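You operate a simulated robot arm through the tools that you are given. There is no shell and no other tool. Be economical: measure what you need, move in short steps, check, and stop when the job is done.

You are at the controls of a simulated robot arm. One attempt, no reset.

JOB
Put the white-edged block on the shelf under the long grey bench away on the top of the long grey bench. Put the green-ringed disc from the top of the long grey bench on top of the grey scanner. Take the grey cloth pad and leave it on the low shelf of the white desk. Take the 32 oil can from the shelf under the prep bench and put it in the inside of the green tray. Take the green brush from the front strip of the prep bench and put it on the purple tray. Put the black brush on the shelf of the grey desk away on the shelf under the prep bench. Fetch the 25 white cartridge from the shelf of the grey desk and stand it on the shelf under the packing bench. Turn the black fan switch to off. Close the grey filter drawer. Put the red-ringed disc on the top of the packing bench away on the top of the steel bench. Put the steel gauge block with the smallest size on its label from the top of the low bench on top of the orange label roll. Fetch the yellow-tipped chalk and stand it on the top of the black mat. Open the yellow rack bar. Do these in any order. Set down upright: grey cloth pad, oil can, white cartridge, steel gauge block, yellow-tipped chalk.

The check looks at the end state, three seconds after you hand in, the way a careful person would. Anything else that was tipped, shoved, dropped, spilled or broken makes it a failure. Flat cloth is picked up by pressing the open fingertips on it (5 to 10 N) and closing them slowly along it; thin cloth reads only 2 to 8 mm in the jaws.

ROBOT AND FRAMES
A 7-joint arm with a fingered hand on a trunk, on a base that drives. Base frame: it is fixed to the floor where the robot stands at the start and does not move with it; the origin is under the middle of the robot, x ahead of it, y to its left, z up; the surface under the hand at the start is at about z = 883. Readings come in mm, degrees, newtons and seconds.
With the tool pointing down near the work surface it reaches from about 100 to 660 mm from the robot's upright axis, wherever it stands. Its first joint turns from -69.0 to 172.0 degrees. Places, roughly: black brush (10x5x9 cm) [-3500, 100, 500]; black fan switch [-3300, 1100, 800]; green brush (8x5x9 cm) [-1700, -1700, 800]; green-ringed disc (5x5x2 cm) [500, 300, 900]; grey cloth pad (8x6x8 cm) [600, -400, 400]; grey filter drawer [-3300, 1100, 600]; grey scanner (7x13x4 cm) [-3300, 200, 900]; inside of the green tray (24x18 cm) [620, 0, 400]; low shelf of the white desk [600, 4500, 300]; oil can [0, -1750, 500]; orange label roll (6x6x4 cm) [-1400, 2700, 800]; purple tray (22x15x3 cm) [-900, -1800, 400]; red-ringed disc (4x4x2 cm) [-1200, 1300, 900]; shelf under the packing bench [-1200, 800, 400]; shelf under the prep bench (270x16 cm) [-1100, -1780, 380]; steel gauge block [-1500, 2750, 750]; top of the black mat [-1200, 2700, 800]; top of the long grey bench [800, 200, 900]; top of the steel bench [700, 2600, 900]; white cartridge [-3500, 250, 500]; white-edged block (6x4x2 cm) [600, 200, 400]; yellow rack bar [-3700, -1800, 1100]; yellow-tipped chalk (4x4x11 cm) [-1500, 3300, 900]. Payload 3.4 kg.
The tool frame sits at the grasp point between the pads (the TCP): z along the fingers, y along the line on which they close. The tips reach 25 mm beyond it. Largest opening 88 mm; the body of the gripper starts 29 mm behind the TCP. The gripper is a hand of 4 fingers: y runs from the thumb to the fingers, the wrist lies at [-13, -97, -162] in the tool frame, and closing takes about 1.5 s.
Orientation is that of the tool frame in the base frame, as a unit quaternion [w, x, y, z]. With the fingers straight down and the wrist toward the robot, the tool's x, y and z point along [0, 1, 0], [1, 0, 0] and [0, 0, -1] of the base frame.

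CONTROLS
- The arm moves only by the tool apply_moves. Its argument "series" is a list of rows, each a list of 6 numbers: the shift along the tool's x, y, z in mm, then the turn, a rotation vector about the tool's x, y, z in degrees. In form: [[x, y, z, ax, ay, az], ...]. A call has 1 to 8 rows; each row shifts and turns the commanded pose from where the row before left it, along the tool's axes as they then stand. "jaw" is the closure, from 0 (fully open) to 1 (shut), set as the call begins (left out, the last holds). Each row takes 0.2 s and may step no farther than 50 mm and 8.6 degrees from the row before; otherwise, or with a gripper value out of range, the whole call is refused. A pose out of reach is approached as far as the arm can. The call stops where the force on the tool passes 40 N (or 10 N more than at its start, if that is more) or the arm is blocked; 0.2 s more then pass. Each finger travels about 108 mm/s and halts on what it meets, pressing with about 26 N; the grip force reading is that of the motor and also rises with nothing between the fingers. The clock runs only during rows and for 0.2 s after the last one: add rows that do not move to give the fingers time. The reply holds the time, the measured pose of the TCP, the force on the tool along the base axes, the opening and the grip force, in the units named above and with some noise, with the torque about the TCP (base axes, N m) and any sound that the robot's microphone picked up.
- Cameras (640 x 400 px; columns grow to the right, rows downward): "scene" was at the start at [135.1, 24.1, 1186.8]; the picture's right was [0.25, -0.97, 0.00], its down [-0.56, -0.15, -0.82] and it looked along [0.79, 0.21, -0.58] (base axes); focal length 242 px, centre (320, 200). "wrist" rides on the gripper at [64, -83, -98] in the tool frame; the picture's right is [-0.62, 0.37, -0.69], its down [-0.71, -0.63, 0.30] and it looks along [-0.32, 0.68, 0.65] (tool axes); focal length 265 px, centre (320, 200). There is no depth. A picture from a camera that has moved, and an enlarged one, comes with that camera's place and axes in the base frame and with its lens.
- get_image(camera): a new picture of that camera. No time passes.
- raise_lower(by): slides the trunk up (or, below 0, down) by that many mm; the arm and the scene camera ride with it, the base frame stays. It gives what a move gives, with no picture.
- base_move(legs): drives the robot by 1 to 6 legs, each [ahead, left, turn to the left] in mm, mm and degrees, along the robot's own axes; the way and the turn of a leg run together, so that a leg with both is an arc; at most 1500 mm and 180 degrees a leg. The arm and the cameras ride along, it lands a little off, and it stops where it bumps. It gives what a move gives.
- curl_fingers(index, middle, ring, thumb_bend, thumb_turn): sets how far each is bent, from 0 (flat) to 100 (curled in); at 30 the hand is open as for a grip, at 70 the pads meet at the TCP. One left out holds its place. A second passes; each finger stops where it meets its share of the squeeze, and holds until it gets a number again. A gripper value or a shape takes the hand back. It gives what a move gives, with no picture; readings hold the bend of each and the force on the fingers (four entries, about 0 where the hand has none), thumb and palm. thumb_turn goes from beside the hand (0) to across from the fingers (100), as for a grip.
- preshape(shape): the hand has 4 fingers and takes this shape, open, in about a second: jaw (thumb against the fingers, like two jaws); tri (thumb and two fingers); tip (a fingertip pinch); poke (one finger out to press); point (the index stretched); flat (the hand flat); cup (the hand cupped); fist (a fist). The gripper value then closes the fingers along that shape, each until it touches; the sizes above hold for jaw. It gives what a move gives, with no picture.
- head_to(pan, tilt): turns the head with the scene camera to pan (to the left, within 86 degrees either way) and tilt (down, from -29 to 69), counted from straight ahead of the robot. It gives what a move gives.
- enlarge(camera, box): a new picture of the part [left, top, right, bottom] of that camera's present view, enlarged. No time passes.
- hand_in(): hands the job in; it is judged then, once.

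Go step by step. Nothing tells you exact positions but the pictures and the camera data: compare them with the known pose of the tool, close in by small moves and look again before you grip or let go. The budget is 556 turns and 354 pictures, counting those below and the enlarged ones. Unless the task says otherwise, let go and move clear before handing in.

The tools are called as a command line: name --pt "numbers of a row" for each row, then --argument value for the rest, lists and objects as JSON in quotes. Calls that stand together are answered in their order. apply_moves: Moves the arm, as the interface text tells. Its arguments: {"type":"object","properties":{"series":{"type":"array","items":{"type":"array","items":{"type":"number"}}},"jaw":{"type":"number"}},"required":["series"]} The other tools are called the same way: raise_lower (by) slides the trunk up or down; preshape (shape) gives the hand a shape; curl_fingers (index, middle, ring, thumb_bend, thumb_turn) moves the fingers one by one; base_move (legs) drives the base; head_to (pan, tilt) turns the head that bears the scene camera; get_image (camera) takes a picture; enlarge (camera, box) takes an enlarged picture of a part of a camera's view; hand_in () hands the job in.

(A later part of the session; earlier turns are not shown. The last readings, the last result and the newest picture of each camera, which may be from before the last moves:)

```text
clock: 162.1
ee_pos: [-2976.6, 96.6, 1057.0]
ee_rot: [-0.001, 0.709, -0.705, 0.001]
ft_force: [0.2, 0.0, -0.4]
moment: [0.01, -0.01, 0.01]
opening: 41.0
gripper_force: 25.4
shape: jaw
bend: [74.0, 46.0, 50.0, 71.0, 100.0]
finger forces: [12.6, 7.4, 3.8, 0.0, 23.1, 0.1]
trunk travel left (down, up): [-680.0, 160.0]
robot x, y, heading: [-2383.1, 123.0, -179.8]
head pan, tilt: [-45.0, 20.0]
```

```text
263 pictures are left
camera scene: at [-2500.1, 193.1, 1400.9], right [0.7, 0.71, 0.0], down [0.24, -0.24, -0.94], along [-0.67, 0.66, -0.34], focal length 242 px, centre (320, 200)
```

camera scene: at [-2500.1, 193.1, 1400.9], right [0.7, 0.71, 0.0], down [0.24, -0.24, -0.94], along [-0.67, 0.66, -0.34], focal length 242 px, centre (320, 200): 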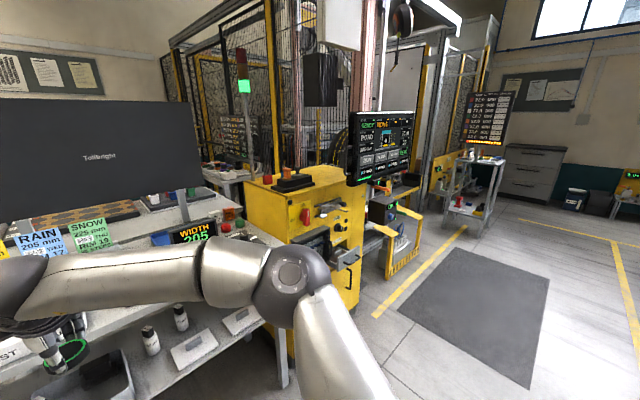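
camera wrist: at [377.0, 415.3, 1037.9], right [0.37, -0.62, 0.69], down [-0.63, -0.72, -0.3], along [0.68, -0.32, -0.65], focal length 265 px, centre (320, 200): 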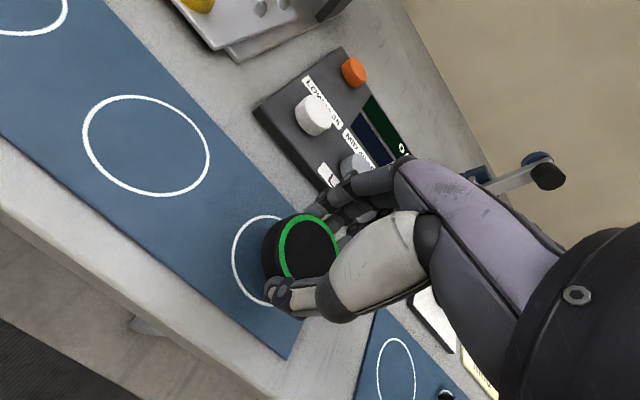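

The arm hides the scanner; let me use the wrist camera and a sidestep.

get_image --camera "wrist"

base_move --legs '[[0, -250, 0]]'

head_to --pan 15 --tilt 30

get_image --camera "scene"

get_image --camera "wrist"

```text
262 pictures are left
camera wrist: at [-2892.5, 32.6, 1157.2], right [-0.37, 0.62, 0.69], down [0.63, 0.72, -0.3], along [-0.69, 0.32, -0.66], focal length 265 px, centre (320, 200)
```

wrist: 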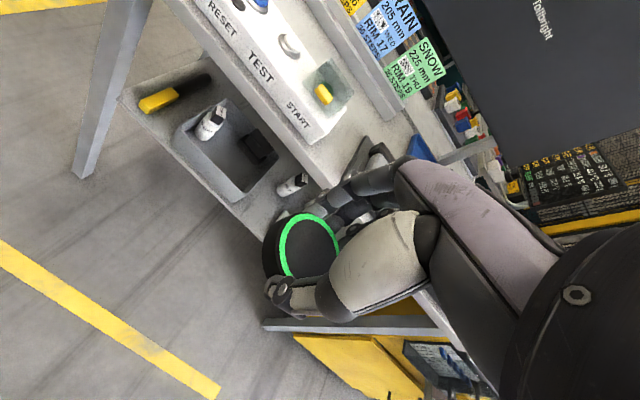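

```text
clock: 163.9
ee_pos: [-2977.9, 346.2, 1056.5]
ee_rot: [0.0, 0.71, -0.704, 0.002]
ft_force: [-0.9, -0.1, -0.5]
moment: [0.0, 0.03, -0.02]
opening: 40.7
gripper_force: 25.7
shape: jaw
bend: [74.0, 46.0, 50.0, 71.0, 100.0]
finger forces: [12.6, 7.4, 3.8, 0.0, 23.0, 0.0]
trunk travel left (down, up): [-680.0, 160.0]
robot x, y, heading: [-2386.9, 375.9, -179.5]
head pan, tilt: [-45.0, 20.0]
```

```text
clock: 165.2
ee_pos: [-2977.5, 345.6, 1057.4]
ee_rot: [-0.001, 0.709, -0.705, 0.001]
ft_force: [0.6, 0.2, -1.0]
moment: [-0.03, 0.02, -0.02]
opening: 40.8
gripper_force: 25.8
shape: jaw
bend: [74.0, 46.0, 50.0, 71.0, 100.0]
finger forces: [12.6, 7.5, 3.8, 0.0, 23.0, 0.0]
trunk travel left (down, up): [-680.0, 160.0]
robot x, y, heading: [-2384.9, 378.0, -179.6]
head pan, tilt: [15.0, 30.0]
```

```text
261 pictures are left
camera scene: at [-2522.7, 354.4, 1384.9], right [-0.27, 0.96, 0.0], down [0.48, 0.13, -0.87], along [-0.83, -0.23, -0.5], focal length 242 px, centre (320, 200)
```

scene: 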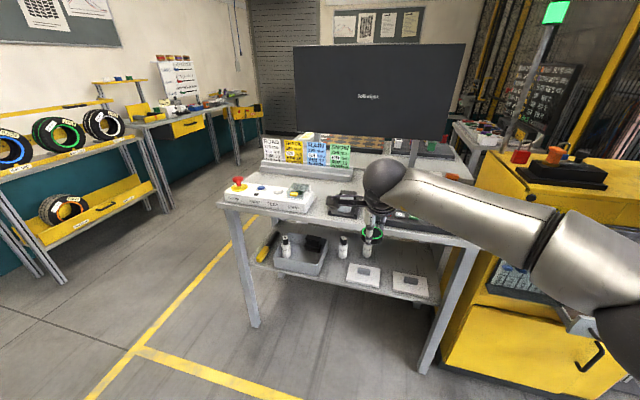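

```text
260 pictures are left
camera wrist: at [-2893.9, 282.4, 1157.2], right [-0.38, 0.62, 0.69], down [0.62, 0.72, -0.3], along [-0.69, 0.32, -0.66], focal length 265 px, centre (320, 200)
```

wrist: 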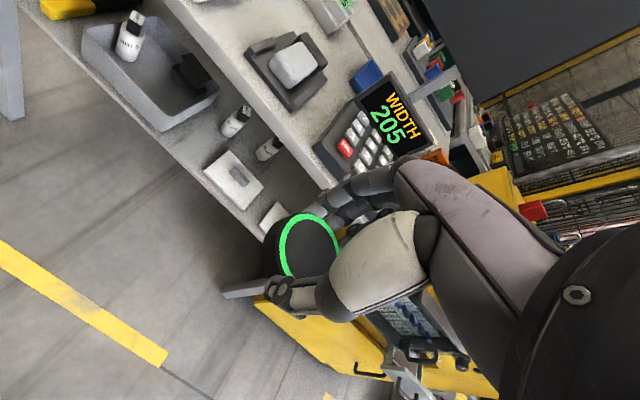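

enlarge --camera "wrist" --box '[220, 0, 440, 160]'

enlarge --camera "scene" --box '[210, 120, 450, 300]'

```text
2.50 times, centred on (330, 80) of wrist
camera zoom: at [-2893.9, 282.4, 1157.2], right [-0.38, 0.62, 0.69], down [0.62, 0.72, -0.3], along [-0.69, 0.32, -0.66], focal length 664 px, centre (295, 500)
```

zoom: 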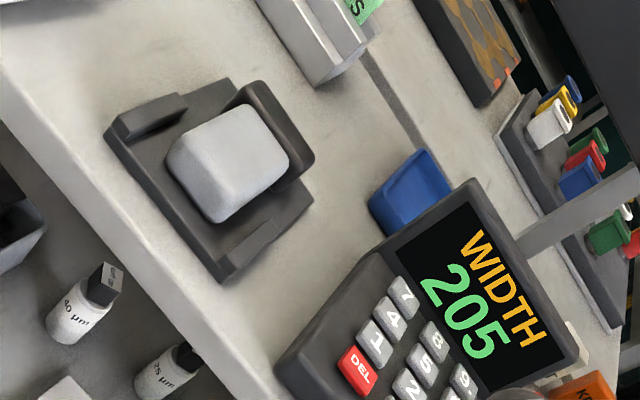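

```text
2.22 times, centred on (330, 210) of scene
camera zoom: at [-2522.7, 354.4, 1384.9], right [-0.27, 0.96, 0.0], down [0.48, 0.13, -0.87], along [-0.83, -0.23, -0.5], focal length 538 px, centre (298, 178)
```

zoom: 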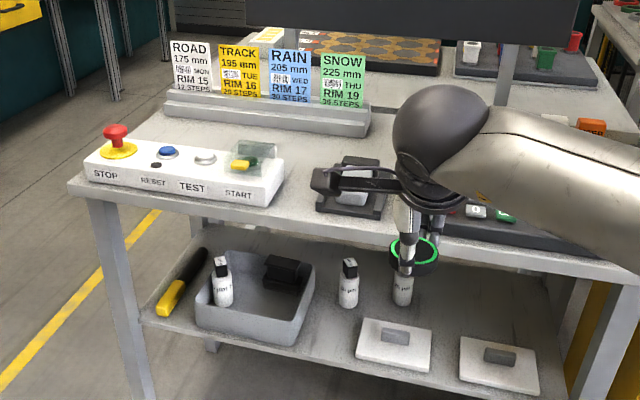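

The grey scanner is the device at ≈[−3326, 232]; its light-grey block is the top. I'll drive closer and view from nearby.

base_move --legs '[[0, 113, -0.4], [290, 0, 0]]'

get_image --camera "wrist"

head_to --pan 5 --tilt 40

get_image --camera "scene"

```text
clock: 168.0
ee_pos: [-3271.2, 236.4, 1057.8]
ee_rot: [-0.001, 0.709, -0.706, 0.001]
ft_force: [0.3, 0.7, -0.2]
moment: [0.0, 0.01, 0.02]
opening: 41.0
gripper_force: 26.3
shape: jaw
bend: [74.0, 46.0, 50.0, 71.0, 100.0]
finger forces: [12.6, 7.3, 3.8, 0.0, 23.0, 0.0]
trunk travel left (down, up): [-680.0, 160.0]
robot x, y, heading: [-2677.2, 266.9, -180.0]
head pan, tilt: [15.0, 30.0]
```

```text
257 pictures are left
camera wrist: at [-3187.8, 172.5, 1157.0], right [-0.37, 0.62, 0.69], down [0.63, 0.72, -0.3], along [-0.68, 0.32, -0.66], focal length 265 px, centre (320, 200)
```

wrist: 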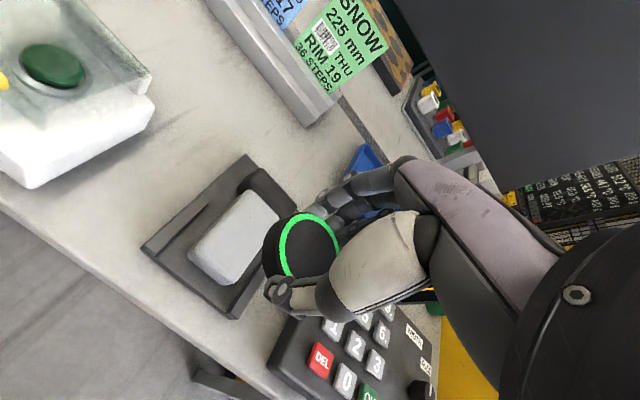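

```text
clock: 168.8
ee_pos: [-3271.9, 236.1, 1057.3]
ee_rot: [0.0, 0.708, -0.706, 0.0]
ft_force: [0.5, -0.1, 0.6]
moment: [0.0, 0.06, 0.0]
opening: 40.9
gripper_force: 25.9
shape: jaw
bend: [74.0, 46.0, 50.0, 71.0, 100.0]
finger forces: [12.6, 7.4, 3.8, 0.0, 22.9, 0.0]
trunk travel left (down, up): [-680.0, 160.0]
robot x, y, heading: [-2674.2, 263.2, -179.7]
head pan, tilt: [5.0, 40.0]
```

```text
256 pictures are left
camera scene: at [-2812.8, 258.5, 1369.6], right [-0.09, 1.0, 0.0], down [0.64, 0.06, -0.77], along [-0.76, -0.07, -0.64], focal length 242 px, centre (320, 200)
```

scene: 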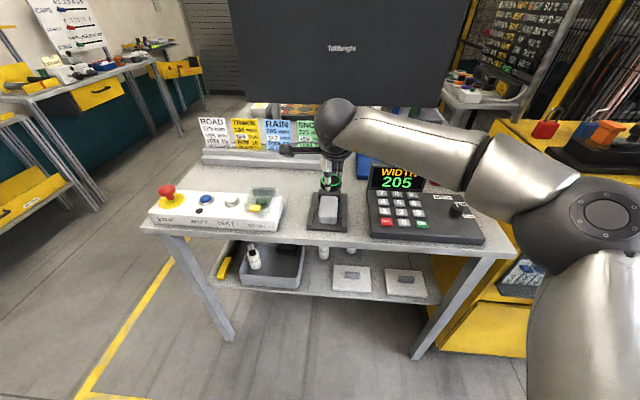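

enlarge --camera "wrist" --box '[130, 140, 370, 320]'

enlarge --camera "scene" --box '[270, 150, 390, 250]'

```text
2.22 times, centred on (250, 230) of wrist
camera zoom: at [-3187.1, 172.5, 1157.3], right [-0.37, 0.62, 0.69], down [0.63, 0.72, -0.3], along [-0.68, 0.32, -0.65], focal length 590 px, centre (476, 133)
```

zoom: 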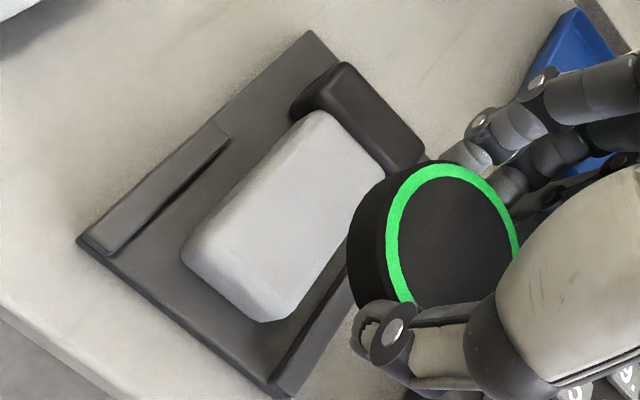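

```text
4.00 times, centred on (330, 200) of scene
camera zoom: at [-2812.8, 258.5, 1369.6], right [-0.09, 1.0, 0.0], down [0.64, 0.06, -0.77], along [-0.76, -0.07, -0.64], focal length 969 px, centre (280, 200)
```

zoom: 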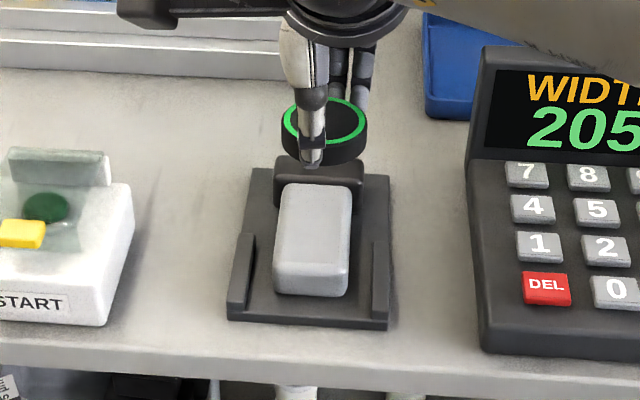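

The light-grey block in the cradle is the scanner; I estimate its top centre near [−3312, 233, ~920]. I'll move over it at a safe height and check again.

apply_moves --pt "0 20 0 0 0 0" --pt "3 20 30 0 0 0" --pt "0 0 25 0 0 0" --pt "0 0 0 0 0 0"

get_image --camera "wrist"

enlarge --camera "scene" --box '[270, 130, 390, 250]'

```text
clock: 169.8
ee_pos: [-3312.6, 233.2, 1002.8]
ee_rot: [-0.001, 0.709, -0.706, 0.0]
ft_force: [-0.4, -0.2, -0.6]
moment: [-0.01, -0.03, -0.01]
opening: 40.8
gripper_force: 26.0
shape: jaw
bend: [74.0, 46.0, 50.0, 71.0, 100.0]
finger forces: [12.6, 7.5, 3.9, 0.0, 22.9, 0.1]
trunk travel left (down, up): [-680.0, 160.0]
robot x, y, heading: [-2676.7, 264.3, -179.9]
head pan, tilt: [5.0, 40.0]
```

```text
253 pictures are left
camera wrist: at [-3227.7, 168.9, 1102.4], right [-0.37, 0.62, 0.69], down [0.63, 0.72, -0.3], along [-0.68, 0.32, -0.65], focal length 265 px, centre (320, 200)
```

wrist: 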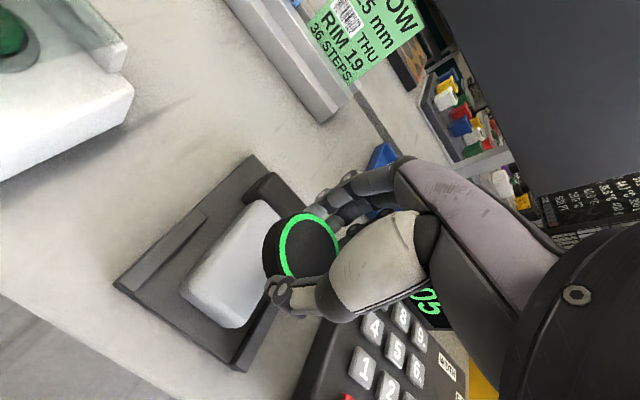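

```text
3.33 times, centred on (330, 190) of scene
camera zoom: at [-2813.0, 258.4, 1369.5], right [-0.09, 1.0, 0.0], down [0.64, 0.06, -0.77], along [-0.76, -0.07, -0.64], focal length 808 px, centre (287, 233)
```

zoom: 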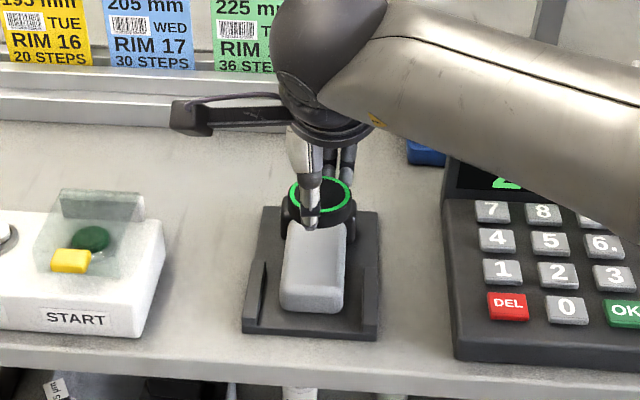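

apply_moves --pt "2 3 15 0 0 0" --pt "0 0 14 0 0 0" --pt "0 0 0 0 0 0"

get_image --camera "wrist"

enlarge --camera "scene" --box '[290, 150, 370, 250]'

```text
clock: 170.6
ee_pos: [-3314.5, 230.9, 974.3]
ee_rot: [-0.001, 0.708, -0.706, 0.001]
ft_force: [0.7, 0.6, 0.9]
moment: [-0.04, 0.02, 0.01]
opening: 40.6
gripper_force: 26.8
shape: jaw
bend: [74.0, 46.0, 50.0, 71.0, 100.0]
finger forces: [12.6, 7.4, 3.9, 0.0, 23.1, 0.0]
trunk travel left (down, up): [-680.0, 160.0]
robot x, y, heading: [-2681.0, 263.7, -179.9]
head pan, tilt: [5.0, 40.0]
```

```text
251 pictures are left
camera wrist: at [-3230.2, 167.4, 1073.3], right [-0.37, 0.62, 0.69], down [0.63, 0.72, -0.3], along [-0.68, 0.32, -0.66], focal length 265 px, centre (320, 200)
```

wrist: 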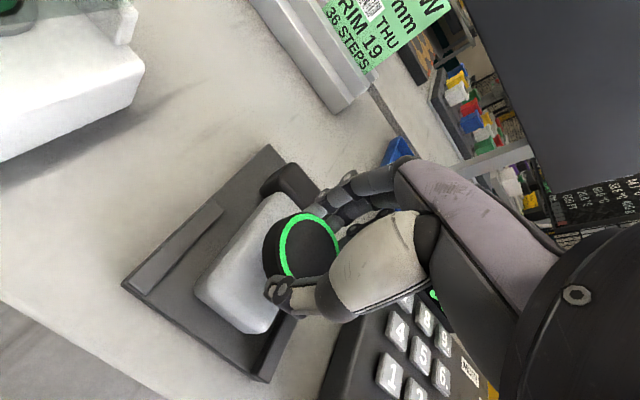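

```text
4.00 times, centred on (330, 200) of scene
camera zoom: at [-2812.9, 258.5, 1369.5], right [-0.09, 1.0, 0.0], down [0.64, 0.06, -0.77], along [-0.76, -0.07, -0.64], focal length 969 px, centre (280, 200)
```

zoom: 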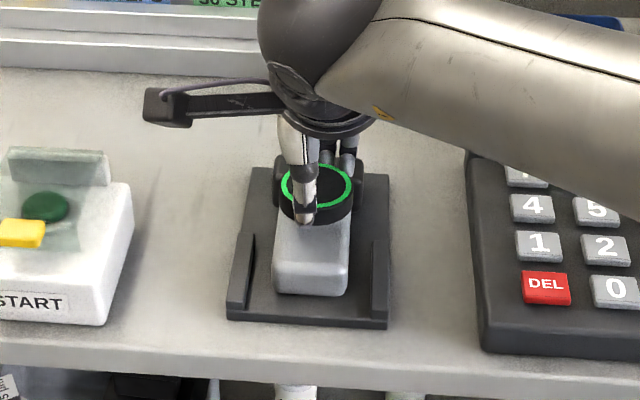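

apply_moves --pt "1 3 8 0 0 0" --pt "0 0 6 0 0 0" --pt "0 0 4 0 0 0" --pt "0 0 0 0 0 0"

enlarge --camera "scene" --box '[290, 150, 370, 250]'

```text
clock: 171.6
ee_pos: [-3315.7, 230.4, 955.7]
ee_rot: [0.0, 0.709, -0.706, 0.001]
ft_force: [0.4, -0.1, -1.8]
moment: [0.03, -0.01, 0.02]
opening: 40.4
gripper_force: 26.4
shape: jaw
bend: [74.0, 46.0, 50.0, 71.0, 100.0]
finger forces: [12.6, 7.5, 3.9, 0.0, 23.0, 0.0]
trunk travel left (down, up): [-680.0, 160.0]
robot x, y, heading: [-2675.1, 265.6, -180.1]
head pan, tilt: [5.0, 40.0]
```

```text
4.00 times, centred on (330, 200) of scene
camera zoom: at [-2812.9, 258.6, 1369.5], right [-0.09, 1.0, 0.0], down [0.64, 0.06, -0.77], along [-0.76, -0.07, -0.64], focal length 969 px, centre (280, 200)
```

zoom: 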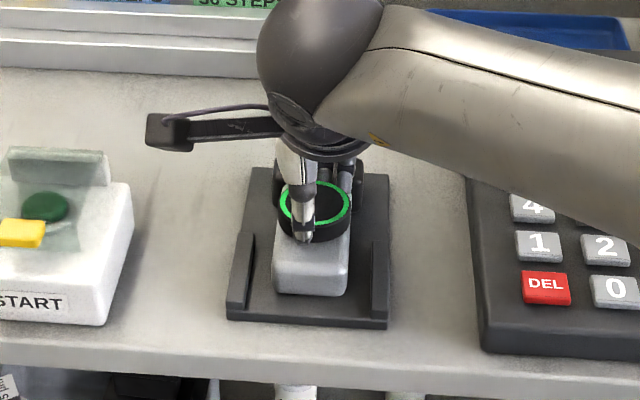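

apply_moves --pt "0 0 4 0 0 0" --pt "0 0 3 0 0 0" --pt "0 0 0 0 0 0"

enlarge --camera "wrist" --box '[150, 150, 350, 350]'

```text
clock: 172.4
ee_pos: [-3317.2, 229.7, 949.0]
ee_rot: [0.001, 0.709, -0.706, 0.001]
ft_force: [-0.7, 1.3, 1.7]
moment: [-0.01, 0.0, -0.01]
opening: 40.6
gripper_force: 25.9
shape: jaw
bend: [74.0, 45.0, 50.0, 71.0, 100.0]
finger forces: [13.1, 7.8, 4.3, 0.1, 23.2, 0.0]
trunk travel left (down, up): [-680.0, 160.0]
robot x, y, heading: [-2679.4, 260.8, -180.0]
head pan, tilt: [5.0, 40.0]
```

```text
2.00 times, centred on (250, 250) of wrist
camera zoom: at [-3232.9, 166.4, 1048.8], right [-0.37, 0.62, 0.69], down [0.63, 0.72, -0.3], along [-0.68, 0.32, -0.65], focal length 531 px, centre (460, 100)
```

zoom: 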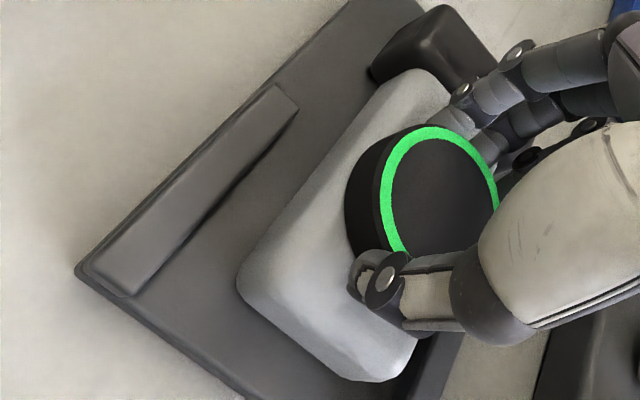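

apply_moves --pt "0 0 1.5 0 0 0" --pt "0 0 0 0 0 0"

```text
clock: 173.0
ee_pos: [-3317.7, 229.6, 948.2]
ee_rot: [0.001, 0.708, -0.706, 0.0]
ft_force: [-1.2, 0.0, 8.0]
moment: [0.02, 0.04, 0.02]
opening: 41.0
gripper_force: 26.2
shape: jaw
bend: [74.0, 45.0, 50.0, 71.0, 100.0]
finger forces: [13.7, 8.3, 4.6, 0.0, 23.7, 0.0]
trunk travel left (down, up): [-680.0, 160.0]
robot x, y, heading: [-2678.4, 265.8, -179.8]
head pan, tilt: [5.0, 40.0]
```

The disc rests on the scanner (8 N). Opening partly, then rising straight up.

apply_moves --pt "0 0 -1 0 0 0" --pt "0 0 0 0 0 0" --pt "0 0 0 0 0 0" --pt "0 0 0 0 0 0" --jaw 0.33

apply_moves --pt "0 0 -30 0 0 0" --pt "0 0 -45 0 0 0" --pt "0 0 -45 0 0 0" --pt "0 0 0 0 0 0"

enlarge --camera "scene" --box '[270, 130, 390, 250]'

```text
clock: 174.0
ee_pos: [-3317.6, 230.9, 948.3]
ee_rot: [0.0, 0.709, -0.705, 0.0]
ft_force: [0.2, 0.7, 0.4]
moment: [-0.05, 0.01, 0.01]
opening: 58.5
gripper_force: 0.1
shape: jaw
bend: [28.0, 38.0, 35.0, 60.0, 100.0]
finger forces: [0.1, 0.0, 0.1, 0.1, 0.0, 0.0]
trunk travel left (down, up): [-680.0, 160.0]
robot x, y, heading: [-2681.4, 261.2, -180.1]
head pan, tilt: [5.0, 40.0]
```

```text
clock: 175.0
ee_pos: [-3318.6, 231.4, 1069.8]
ee_rot: [-0.001, 0.708, -0.706, 0.0]
ft_force: [-1.1, -0.7, 0.0]
moment: [-0.01, 0.02, 0.01]
opening: 58.8
gripper_force: 0.1
shape: jaw
bend: [28.0, 38.0, 35.0, 60.0, 100.0]
finger forces: [0.1, 0.0, 0.0, 0.0, 0.0, 0.1]
trunk travel left (down, up): [-680.0, 160.0]
robot x, y, heading: [-2674.7, 264.0, -179.7]
head pan, tilt: [5.0, 40.0]
```

```text
3.33 times, centred on (330, 190) of scene
camera zoom: at [-2813.4, 258.8, 1369.5], right [-0.09, 1.0, 0.0], down [0.64, 0.06, -0.77], along [-0.76, -0.07, -0.64], focal length 808 px, centre (287, 233)
```

zoom: 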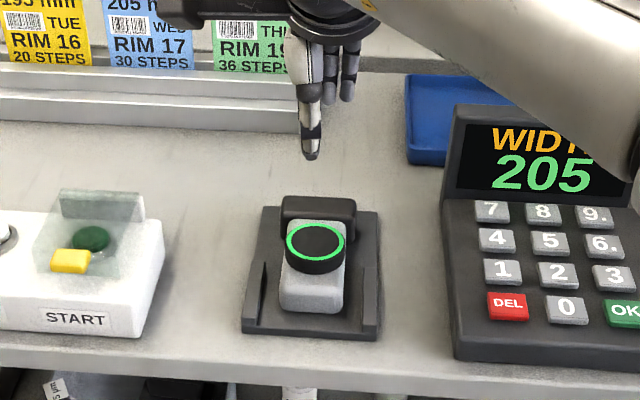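

Disc placed on the scanner. Next the yellow machine (fan switch and filter drawer): backing off and sidestepping to face it.

base_move --legs '[[-400, 0, 0], [0, -830, 0]]'

head_to --pan 10 --tilt 25

get_image --camera "scene"

get_image --camera "wrist"

```text
clock: 181.4
ee_pos: [-2918.5, 1055.8, 1070.2]
ee_rot: [0.001, -0.707, 0.707, -0.001]
ft_force: [-0.2, -0.6, 0.4]
moment: [0.0, 0.03, -0.01]
opening: 58.5
gripper_force: 0.0
shape: jaw
bend: [28.0, 38.0, 35.0, 60.0, 100.0]
finger forces: [0.0, 0.0, 0.1, 0.0, 0.0, 0.0]
trunk travel left (down, up): [-680.0, 160.0]
robot x, y, heading: [-2276.0, 1089.4, 179.8]
head pan, tilt: [5.0, 40.0]
```

```text
clock: 182.2
ee_pos: [-2919.6, 1055.8, 1070.4]
ee_rot: [0.001, -0.707, 0.707, 0.0]
ft_force: [-0.7, 0.1, -0.1]
moment: [-0.02, 0.0, 0.02]
opening: 58.9
gripper_force: 0.1
shape: jaw
bend: [28.0, 38.0, 35.0, 60.0, 100.0]
finger forces: [0.0, 0.0, 0.0, 0.0, 0.0, 0.0]
trunk travel left (down, up): [-680.0, 160.0]
robot x, y, heading: [-2281.3, 1084.2, 180.0]
head pan, tilt: [10.0, 25.0]
```

```text
246 pictures are left
camera scene: at [-2420.3, 1072.0, 1392.8], right [-0.17, 0.99, 0.0], down [0.42, 0.07, -0.91], along [-0.89, -0.16, -0.42], focal length 242 px, centre (320, 200)
```

scene: 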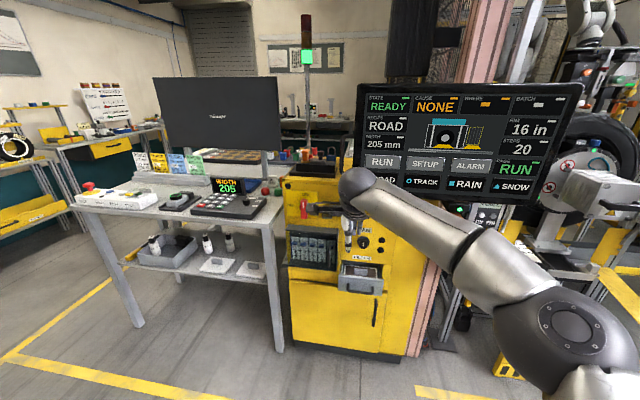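

```text
245 pictures are left
camera wrist: at [-2835.3, 991.0, 1168.8], right [-0.37, 0.62, 0.69], down [0.63, 0.71, -0.3], along [-0.68, 0.32, -0.65], focal length 265 px, centre (320, 200)
```

wrist: 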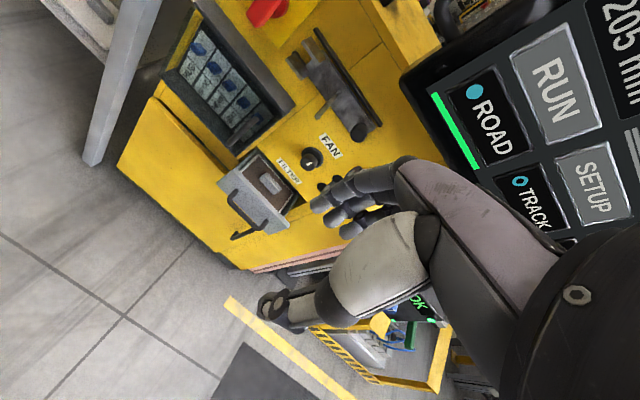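

enlarge --camera "wrist" --box '[200, 90, 400, 260]'

enlarge --camera "scene" --box '[270, 160, 450, 360]'

```text
2.35 times, centred on (300, 175) of wrist
camera zoom: at [-2835.3, 991.0, 1168.8], right [-0.37, 0.62, 0.69], down [0.63, 0.71, -0.3], along [-0.68, 0.32, -0.65], focal length 624 px, centre (367, 259)
```

zoom: 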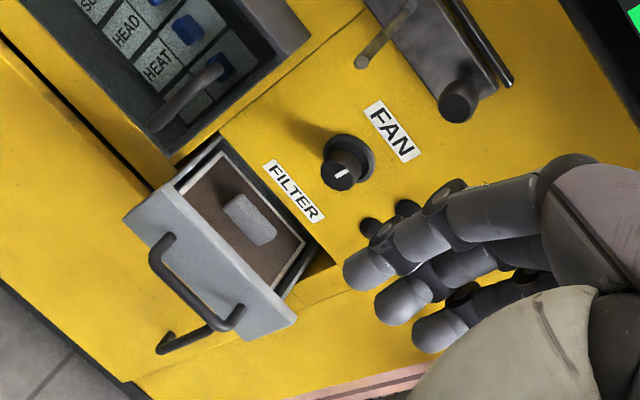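

```text
2.00 times, centred on (360, 260) of scene
camera zoom: at [-2420.3, 1072.0, 1392.8], right [-0.17, 0.99, 0.0], down [0.42, 0.07, -0.91], along [-0.89, -0.16, -0.42], focal length 485 px, centre (240, 80)
```

zoom: 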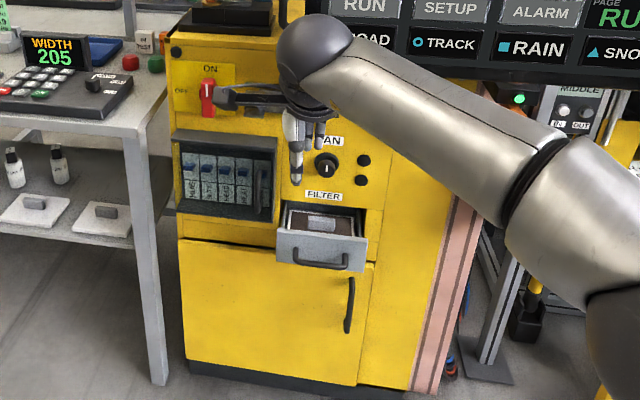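

enlarge --camera "scene" --box '[415, 220, 475, 260]'

enlarge --camera "scene" --box '[340, 210, 400, 260]'

enlarge --camera "wrist" --box '[280, 120, 350, 180]'

```text
10.00 times, centred on (445, 240) of scene
camera zoom: at [-2420.3, 1072.0, 1392.8], right [-0.17, 0.99, 0.0], down [0.42, 0.07, -0.91], along [-0.89, -0.16, -0.42], focal length 2423 px, centre (-930, -200)
```

zoom: 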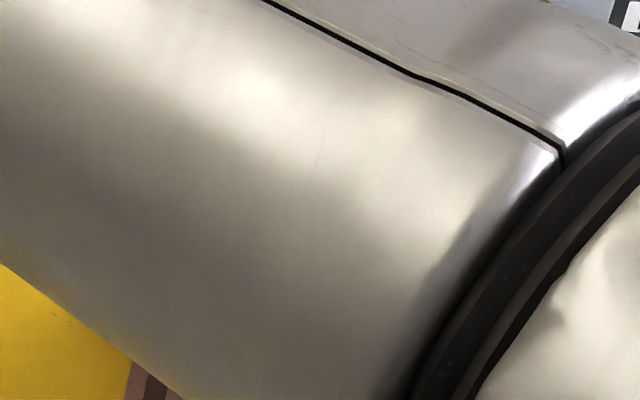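

```text
8.00 times, centred on (370, 235) of scene
camera zoom: at [-2420.3, 1072.0, 1392.8], right [-0.17, 0.99, 0.0], down [0.42, 0.07, -0.91], along [-0.89, -0.16, -0.42], focal length 1938 px, centre (-80, -80)
```

zoom: 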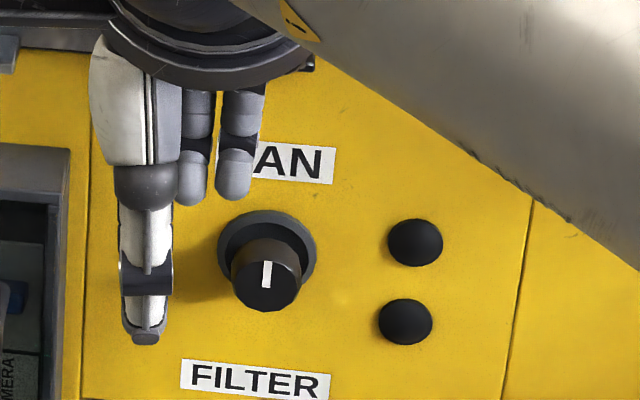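

```text
6.67 times, centred on (315, 150) of wrist
camera zoom: at [-2835.3, 991.0, 1168.8], right [-0.37, 0.62, 0.69], down [0.63, 0.71, -0.3], along [-0.68, 0.32, -0.65], focal length 1769 px, centre (353, 533)
```

zoom: 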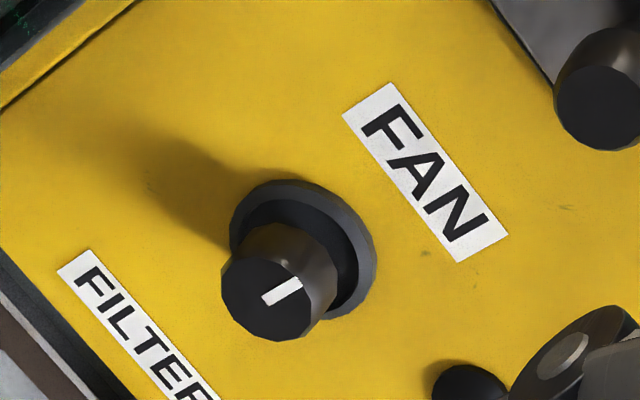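

The fan knob is at ≈[−3247, 1100, 817] on the machine's vertical face, pointing up ("ON" style, like the labelled main switch with OFF at left). Let me check the labelled switch closely, and lower the trunk.

enlarge --camera "scene" --box '[280, 170, 350, 230]'

raise_lower --by -200

apply_moves --pt "0 0 0 -8.5 0 0" --pt "0 0 0 -8.5 0 0" --pt "0 0 0 -8.5 0 0" --pt "0 0 0 -8.5 0 0" --pt "0 0 0 -8.5 0 0" --pt "0 0 0 0 0 0"

```text
6.67 times, centred on (315, 200) of scene
camera zoom: at [-2420.3, 1072.0, 1392.8], right [-0.17, 0.99, 0.0], down [0.42, 0.07, -0.91], along [-0.89, -0.16, -0.42], focal length 1615 px, centre (353, 200)
```

zoom: 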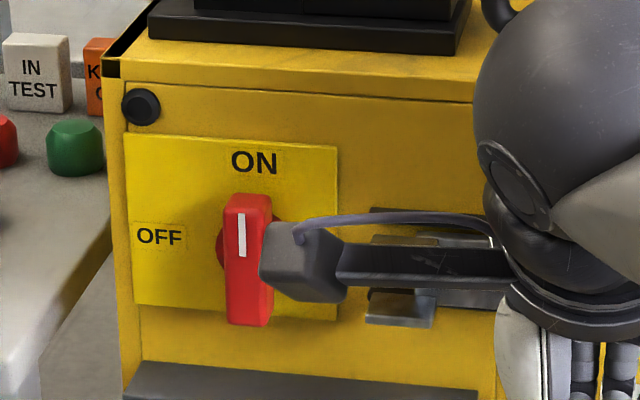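

```text
clock: 184.4
ee_pos: [-2918.1, 1055.5, 868.1]
ee_rot: [0.001, -0.707, 0.707, 0.0]
ft_force: [-0.2, 0.5, -0.1]
moment: [-0.01, -0.03, 0.02]
opening: 58.6
gripper_force: 0.1
shape: jaw
bend: [28.0, 38.0, 35.0, 60.0, 100.0]
finger forces: [0.0, 0.0, 0.1, 0.0, 0.0, 0.0]
trunk travel left (down, up): [-480.0, 360.0]
robot x, y, heading: [-2278.0, 1084.6, 180.2]
head pan, tilt: [10.0, 25.0]
```

```text
clock: 185.8
ee_pos: [-2919.7, 1055.6, 870.1]
ee_rot: [-0.256, -0.659, 0.659, 0.256]
ft_force: [-0.1, 0.1, 0.6]
moment: [-0.01, 0.02, -0.01]
opening: 58.5
gripper_force: 0.1
shape: jaw
bend: [28.0, 38.0, 35.0, 60.0, 100.0]
finger forces: [0.0, 0.1, 0.0, 0.0, 0.0, 0.0]
trunk travel left (down, up): [-480.0, 360.0]
robot x, y, heading: [-2281.0, 1087.7, 179.9]
head pan, tilt: [10.0, 25.0]
```

The main switch shows ON up and OFF to the left, so off for the fan knob is a quarter-turn left. Continuing to tilt the hand horizontal.

apply_moves --pt "0 0 0 -8.5 0 0" --pt "0 0 0 -8.5 0 0" --pt "0 0 0 -8.5 0 0" --pt "0 0 0 -8.5 0 0" --pt "0 0 0 -8.5 0 0" --pt "0 0 0 -5 0 0" --pt "0 0 0 0 0 0"

get_image --camera "scene"

get_image --camera "wrist"

```text
clock: 187.4
ee_pos: [-2918.7, 1055.4, 869.3]
ee_rot: [-0.5, -0.5, 0.5, 0.5]
ft_force: [-0.6, 0.0, 0.0]
moment: [0.02, -0.01, 0.02]
opening: 58.7
gripper_force: 0.0
shape: jaw
bend: [28.0, 38.0, 35.0, 60.0, 100.0]
finger forces: [0.0, 0.0, 0.0, 0.0, 0.1, 0.1]
trunk travel left (down, up): [-480.0, 360.0]
robot x, y, heading: [-2279.5, 1086.5, 180.0]
head pan, tilt: [10.0, 25.0]
```

```text
238 pictures are left
camera scene: at [-2420.2, 1072.0, 1192.8], right [-0.17, 0.99, 0.0], down [0.42, 0.07, -0.91], along [-0.89, -0.16, -0.42], focal length 242 px, centre (320, 200)
```

scene: 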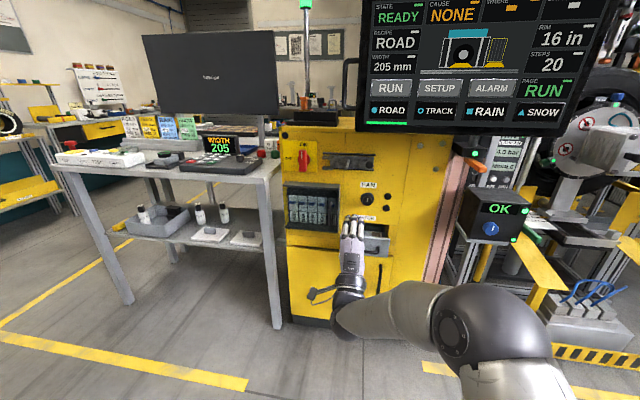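

```text
237 pictures are left
camera wrist: at [-2819.9, 990.6, 787.0], right [0.69, 0.62, 0.37], down [-0.3, 0.71, -0.63], along [-0.65, 0.32, 0.68], focal length 265 px, centre (320, 200)
```

wrist: 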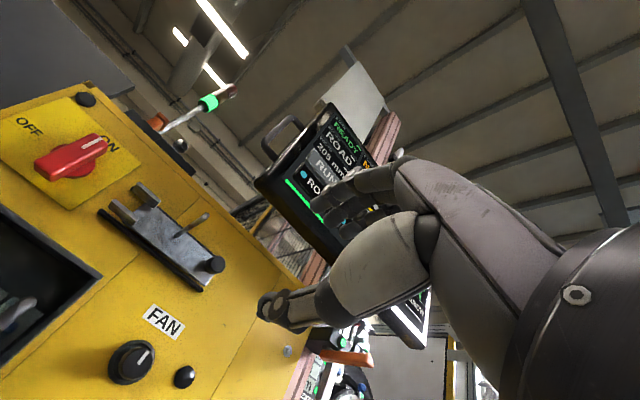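

The horizontal pose works well. Measuring the knob from both cameras.

enlarge --camera "scene" --box '[340, 170, 410, 260]'

enlarge --camera "wrist" --box '[60, 270, 260, 400]'

```text
4.44 times, centred on (375, 215) of scene
camera zoom: at [-2420.2, 1072.0, 1192.8], right [-0.17, 0.99, 0.0], down [0.42, 0.07, -0.91], along [-0.89, -0.16, -0.42], focal length 1077 px, centre (76, 133)
```

zoom: 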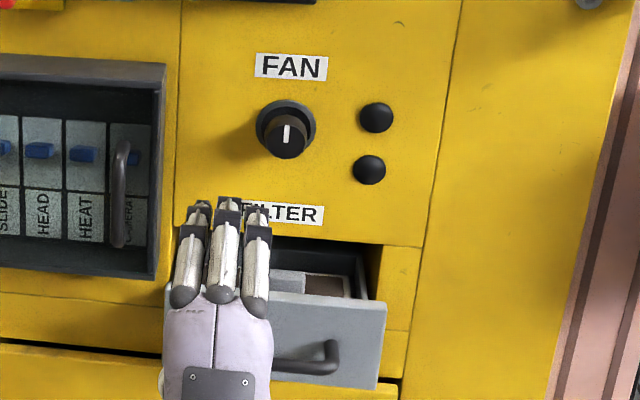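

```text
3.08 times, centred on (160, 335) of wrist
camera zoom: at [-2819.9, 990.6, 787.0], right [0.69, 0.62, 0.37], down [-0.3, 0.71, -0.63], along [-0.65, 0.32, 0.68], focal length 817 px, centre (812, -215)
```

zoom: 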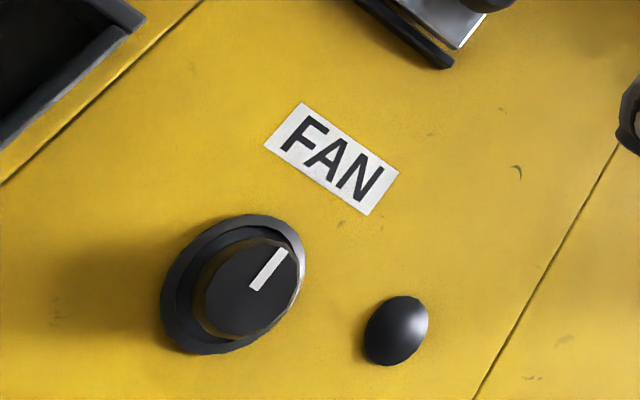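

Knob front centre ≈[−3257, 1102, 803]. Aligning height and lateral position, then driving closer.

apply_moves --pt "0 -33 0 0 0 0" --pt "0 -33 0 0 0 0" --pt "0 0 0 0 0 0" --jaw 0.2

base_move --legs '[[0, -47, 0], [250, 0, 0]]'

get_image --camera "scene"

get_image --camera "wrist"

```text
clock: 188.2
ee_pos: [-2920.5, 1056.1, 803.6]
ee_rot: [-0.499, -0.499, 0.501, 0.5]
ft_force: [-0.2, 0.0, 0.3]
moment: [0.02, 0.01, -0.03]
opening: 70.5
gripper_force: 0.1
shape: jaw
bend: [27.0, 34.0, 32.0, 49.0, 99.0]
finger forces: [0.0, 0.0, 0.0, 0.0, 0.0, 0.1]
trunk travel left (down, up): [-480.0, 360.0]
robot x, y, heading: [-2276.3, 1087.0, 180.0]
head pan, tilt: [10.0, 25.0]
```

```text
clock: 190.5
ee_pos: [-3171.7, 1102.0, 804.7]
ee_rot: [0.5, 0.5, -0.5, -0.499]
ft_force: [-0.2, -0.3, -0.2]
moment: [-0.01, 0.02, -0.01]
opening: 70.1
gripper_force: 0.1
shape: jaw
bend: [27.0, 34.0, 32.0, 49.0, 99.0]
finger forces: [0.0, 0.0, 0.0, 0.0, 0.0, 0.0]
trunk travel left (down, up): [-480.0, 360.0]
robot x, y, heading: [-2529.0, 1132.7, 180.0]
head pan, tilt: [10.0, 25.0]
```

```text
234 pictures are left
camera scene: at [-2672.9, 1118.8, 1192.8], right [-0.17, 0.98, 0.0], down [0.42, 0.07, -0.91], along [-0.89, -0.16, -0.42], focal length 242 px, centre (320, 200)
```

scene: 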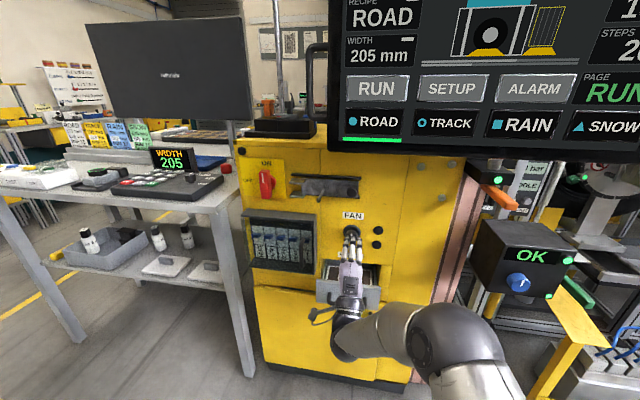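

```text
233 pictures are left
camera wrist: at [-3072.9, 1037.5, 721.8], right [0.69, 0.62, 0.37], down [-0.3, 0.71, -0.63], along [-0.66, 0.32, 0.68], focal length 265 px, centre (320, 200)
```

wrist: 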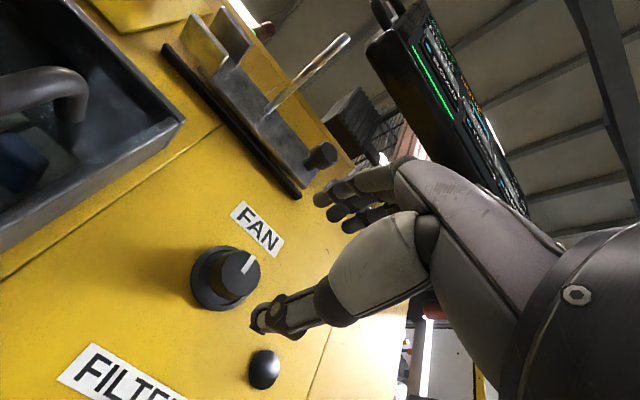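

base_move --legs '[[60, 0, 0]]'

apply_moves --pt "1 -6 0 0 0 0" --pt "0 0 0 0 0 0"

get_image --camera "wrist"

enlarge --camera "scene" --box '[300, 190, 420, 310]'

```text
clock: 191.5
ee_pos: [-3233.0, 1101.9, 803.8]
ee_rot: [-0.5, -0.5, 0.501, 0.5]
ft_force: [-0.7, -0.5, 0.3]
moment: [0.01, 0.03, -0.03]
opening: 70.2
gripper_force: 0.1
shape: jaw
bend: [27.0, 34.0, 32.0, 49.0, 99.0]
finger forces: [0.0, 0.1, 0.0, 0.0, 0.0, 0.0]
trunk travel left (down, up): [-480.0, 360.0]
robot x, y, heading: [-2589.5, 1133.1, 180.0]
head pan, tilt: [10.0, 25.0]
```

```text
clock: 192.1
ee_pos: [-3231.2, 1101.9, 797.0]
ee_rot: [0.5, 0.501, -0.5, -0.499]
ft_force: [-0.2, 0.5, 0.1]
moment: [0.03, -0.02, 0.01]
opening: 70.1
gripper_force: 0.1
shape: jaw
bend: [27.0, 34.0, 32.0, 49.0, 99.0]
finger forces: [0.0, 0.1, 0.0, 0.1, 0.0, 0.0]
trunk travel left (down, up): [-480.0, 360.0]
robot x, y, heading: [-2593.2, 1135.0, 179.6]
head pan, tilt: [10.0, 25.0]
```

```text
232 pictures are left
camera wrist: at [-3132.8, 1036.8, 715.7], right [0.69, 0.62, 0.37], down [-0.3, 0.71, -0.63], along [-0.65, 0.32, 0.68], focal length 265 px, centre (320, 200)
```

wrist: 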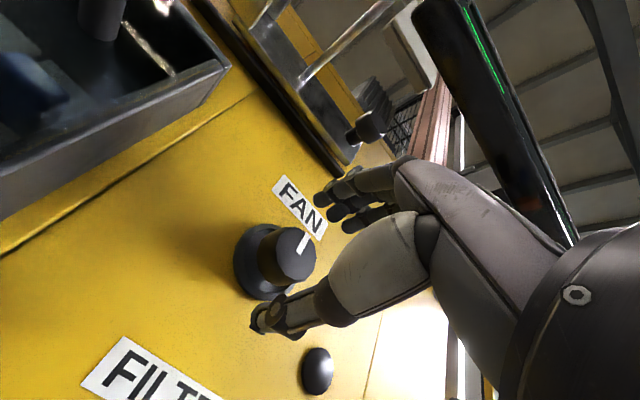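

```text
3.33 times, centred on (360, 250) of scene
camera zoom: at [-2732.4, 1118.8, 1192.8], right [-0.17, 0.98, 0.0], down [0.42, 0.07, -0.91], along [-0.89, -0.16, -0.42], focal length 808 px, centre (187, 33)
```

zoom: 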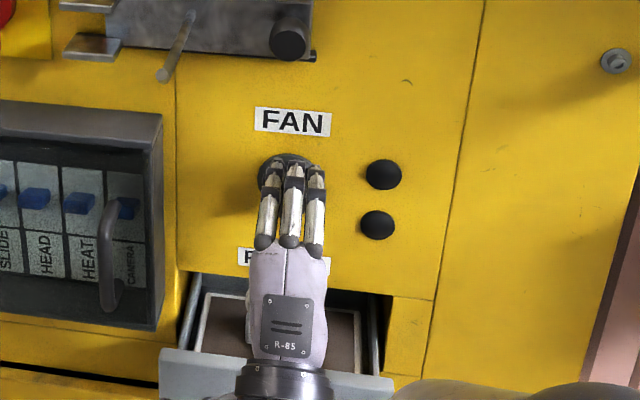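

apply_moves --pt "0 0 10 0 0 0" --pt "0 0 10 0 0 0" --pt "0 0 0 0 0 0"

get_image --camera "wrist"

```text
clock: 192.9
ee_pos: [-3252.6, 1101.0, 797.0]
ee_rot: [0.5, 0.5, -0.5, -0.499]
ft_force: [0.1, 0.3, 0.5]
moment: [-0.02, 0.01, -0.03]
opening: 70.2
gripper_force: 0.0
shape: jaw
bend: [27.0, 34.0, 32.0, 49.0, 99.0]
finger forces: [0.1, 0.0, 0.0, 0.1, 0.0, 0.1]
trunk travel left (down, up): [-480.0, 360.0]
robot x, y, heading: [-2589.0, 1131.5, 180.0]
head pan, tilt: [10.0, 25.0]
```

```text
230 pictures are left
camera wrist: at [-3153.3, 1036.8, 715.8], right [0.69, 0.62, 0.37], down [-0.3, 0.71, -0.63], along [-0.66, 0.32, 0.68], focal length 265 px, centre (320, 200)
```

wrist: 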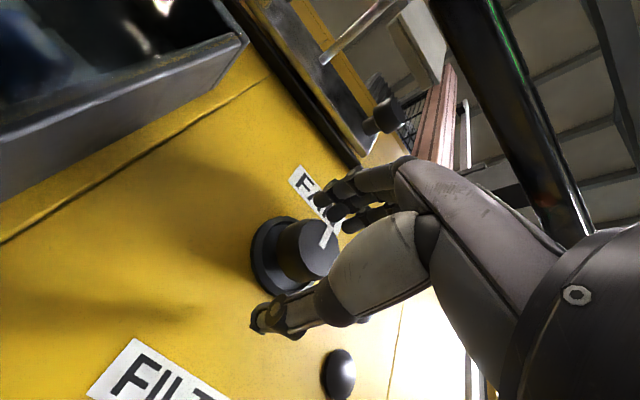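

Rolling the hand 25° clockwise first to gain twist range, then gripping the knob.

apply_moves --pt "0 0 0 0 0 8.4" --pt "0 0 0 0 0 8.4" --pt "0 0 0 0 0 8.4" --pt "0 0 0 0 0 0"

apply_moves --pt "0 0 0 0 0 0" --pt "0 0 0 0 0 0" --pt "0 0 0 0 0 0" --pt "0 0 0 0 0 0" --pt "0 0 0 0 0 0" --pt "0 0 0 0 0 0" --jaw 1

get_image --camera "wrist"

```text
clock: 193.9
ee_pos: [-3251.6, 1101.5, 798.6]
ee_rot: [-0.597, -0.379, 0.597, 0.378]
ft_force: [0.2, -0.1, -1.3]
moment: [0.03, 0.01, -0.01]
opening: 70.2
gripper_force: 0.0
shape: jaw
bend: [27.0, 34.0, 32.0, 49.0, 99.0]
finger forces: [0.1, 0.0, 0.0, 0.0, 0.1, 0.0]
trunk travel left (down, up): [-480.0, 360.0]
robot x, y, heading: [-2593.0, 1136.5, 179.8]
head pan, tilt: [10.0, 25.0]
```

```text
clock: 195.3
ee_pos: [-3251.2, 1099.9, 797.8]
ee_rot: [-0.596, -0.379, 0.598, 0.378]
ft_force: [1.1, -1.5, -2.5]
moment: [-0.01, -0.02, 0.02]
opening: 28.1
gripper_force: 26.3
shape: jaw
bend: [74.0, 49.0, 54.0, 75.0, 100.0]
finger forces: [12.8, 7.3, 0.0, 0.0, 23.6, 0.1]
trunk travel left (down, up): [-480.0, 360.0]
robot x, y, heading: [-2592.3, 1132.9, 180.0]
head pan, tilt: [10.0, 25.0]
```

```text
229 pictures are left
camera wrist: at [-3152.9, 1006.9, 750.9], right [0.69, 0.72, 0.07], down [-0.3, 0.38, -0.88], along [-0.66, 0.58, 0.48], focal length 265 px, centre (320, 200)
```

wrist: 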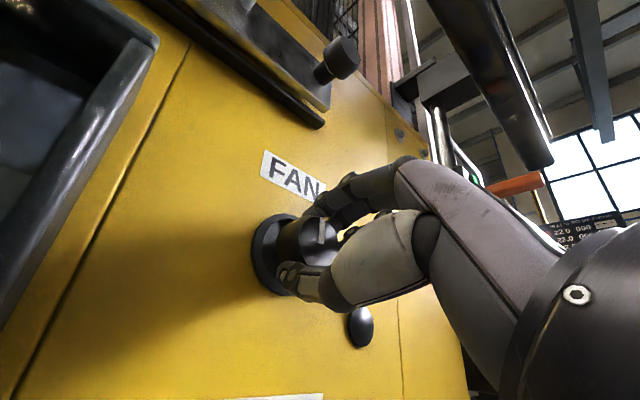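

Gripped. Twisting counter-clockwise.

apply_moves --pt "0 0 0 0 0 -8" --pt "0 0 0 0 0 -8" --pt "0 0 0 0 0 -8" --pt "0 0 0 0 0 -8" --pt "0 0 0 0 0 0"

get_image --camera "wrist"

```text
clock: 196.5
ee_pos: [-3251.9, 1101.4, 797.5]
ee_rot: [0.468, 0.53, -0.47, -0.528]
ft_force: [4.4, 5.9, -8.8]
moment: [-0.06, -0.15, -0.09]
opening: 27.4
gripper_force: 26.0
shape: jaw
bend: [74.0, 50.0, 54.0, 74.0, 100.0]
finger forces: [11.2, 7.5, 0.0, 0.0, 28.2, 0.1]
trunk travel left (down, up): [-480.0, 360.0]
robot x, y, heading: [-2592.0, 1128.2, 180.0]
head pan, tilt: [10.0, 25.0]
```

```text
228 pictures are left
camera wrist: at [-3153.0, 1047.9, 708.1], right [0.69, 0.57, 0.44], down [-0.3, 0.78, -0.54], along [-0.66, 0.24, 0.72], focal length 265 px, centre (320, 200)
```

wrist: 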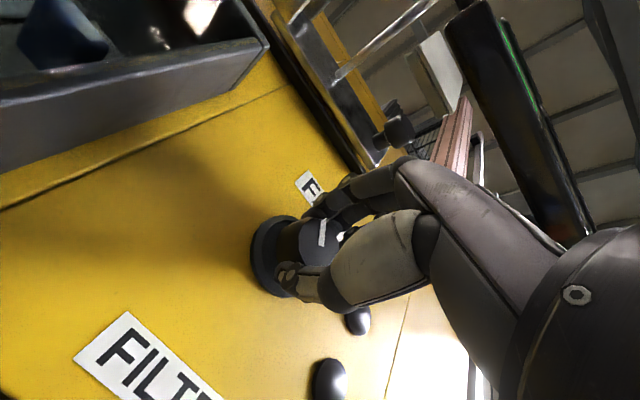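

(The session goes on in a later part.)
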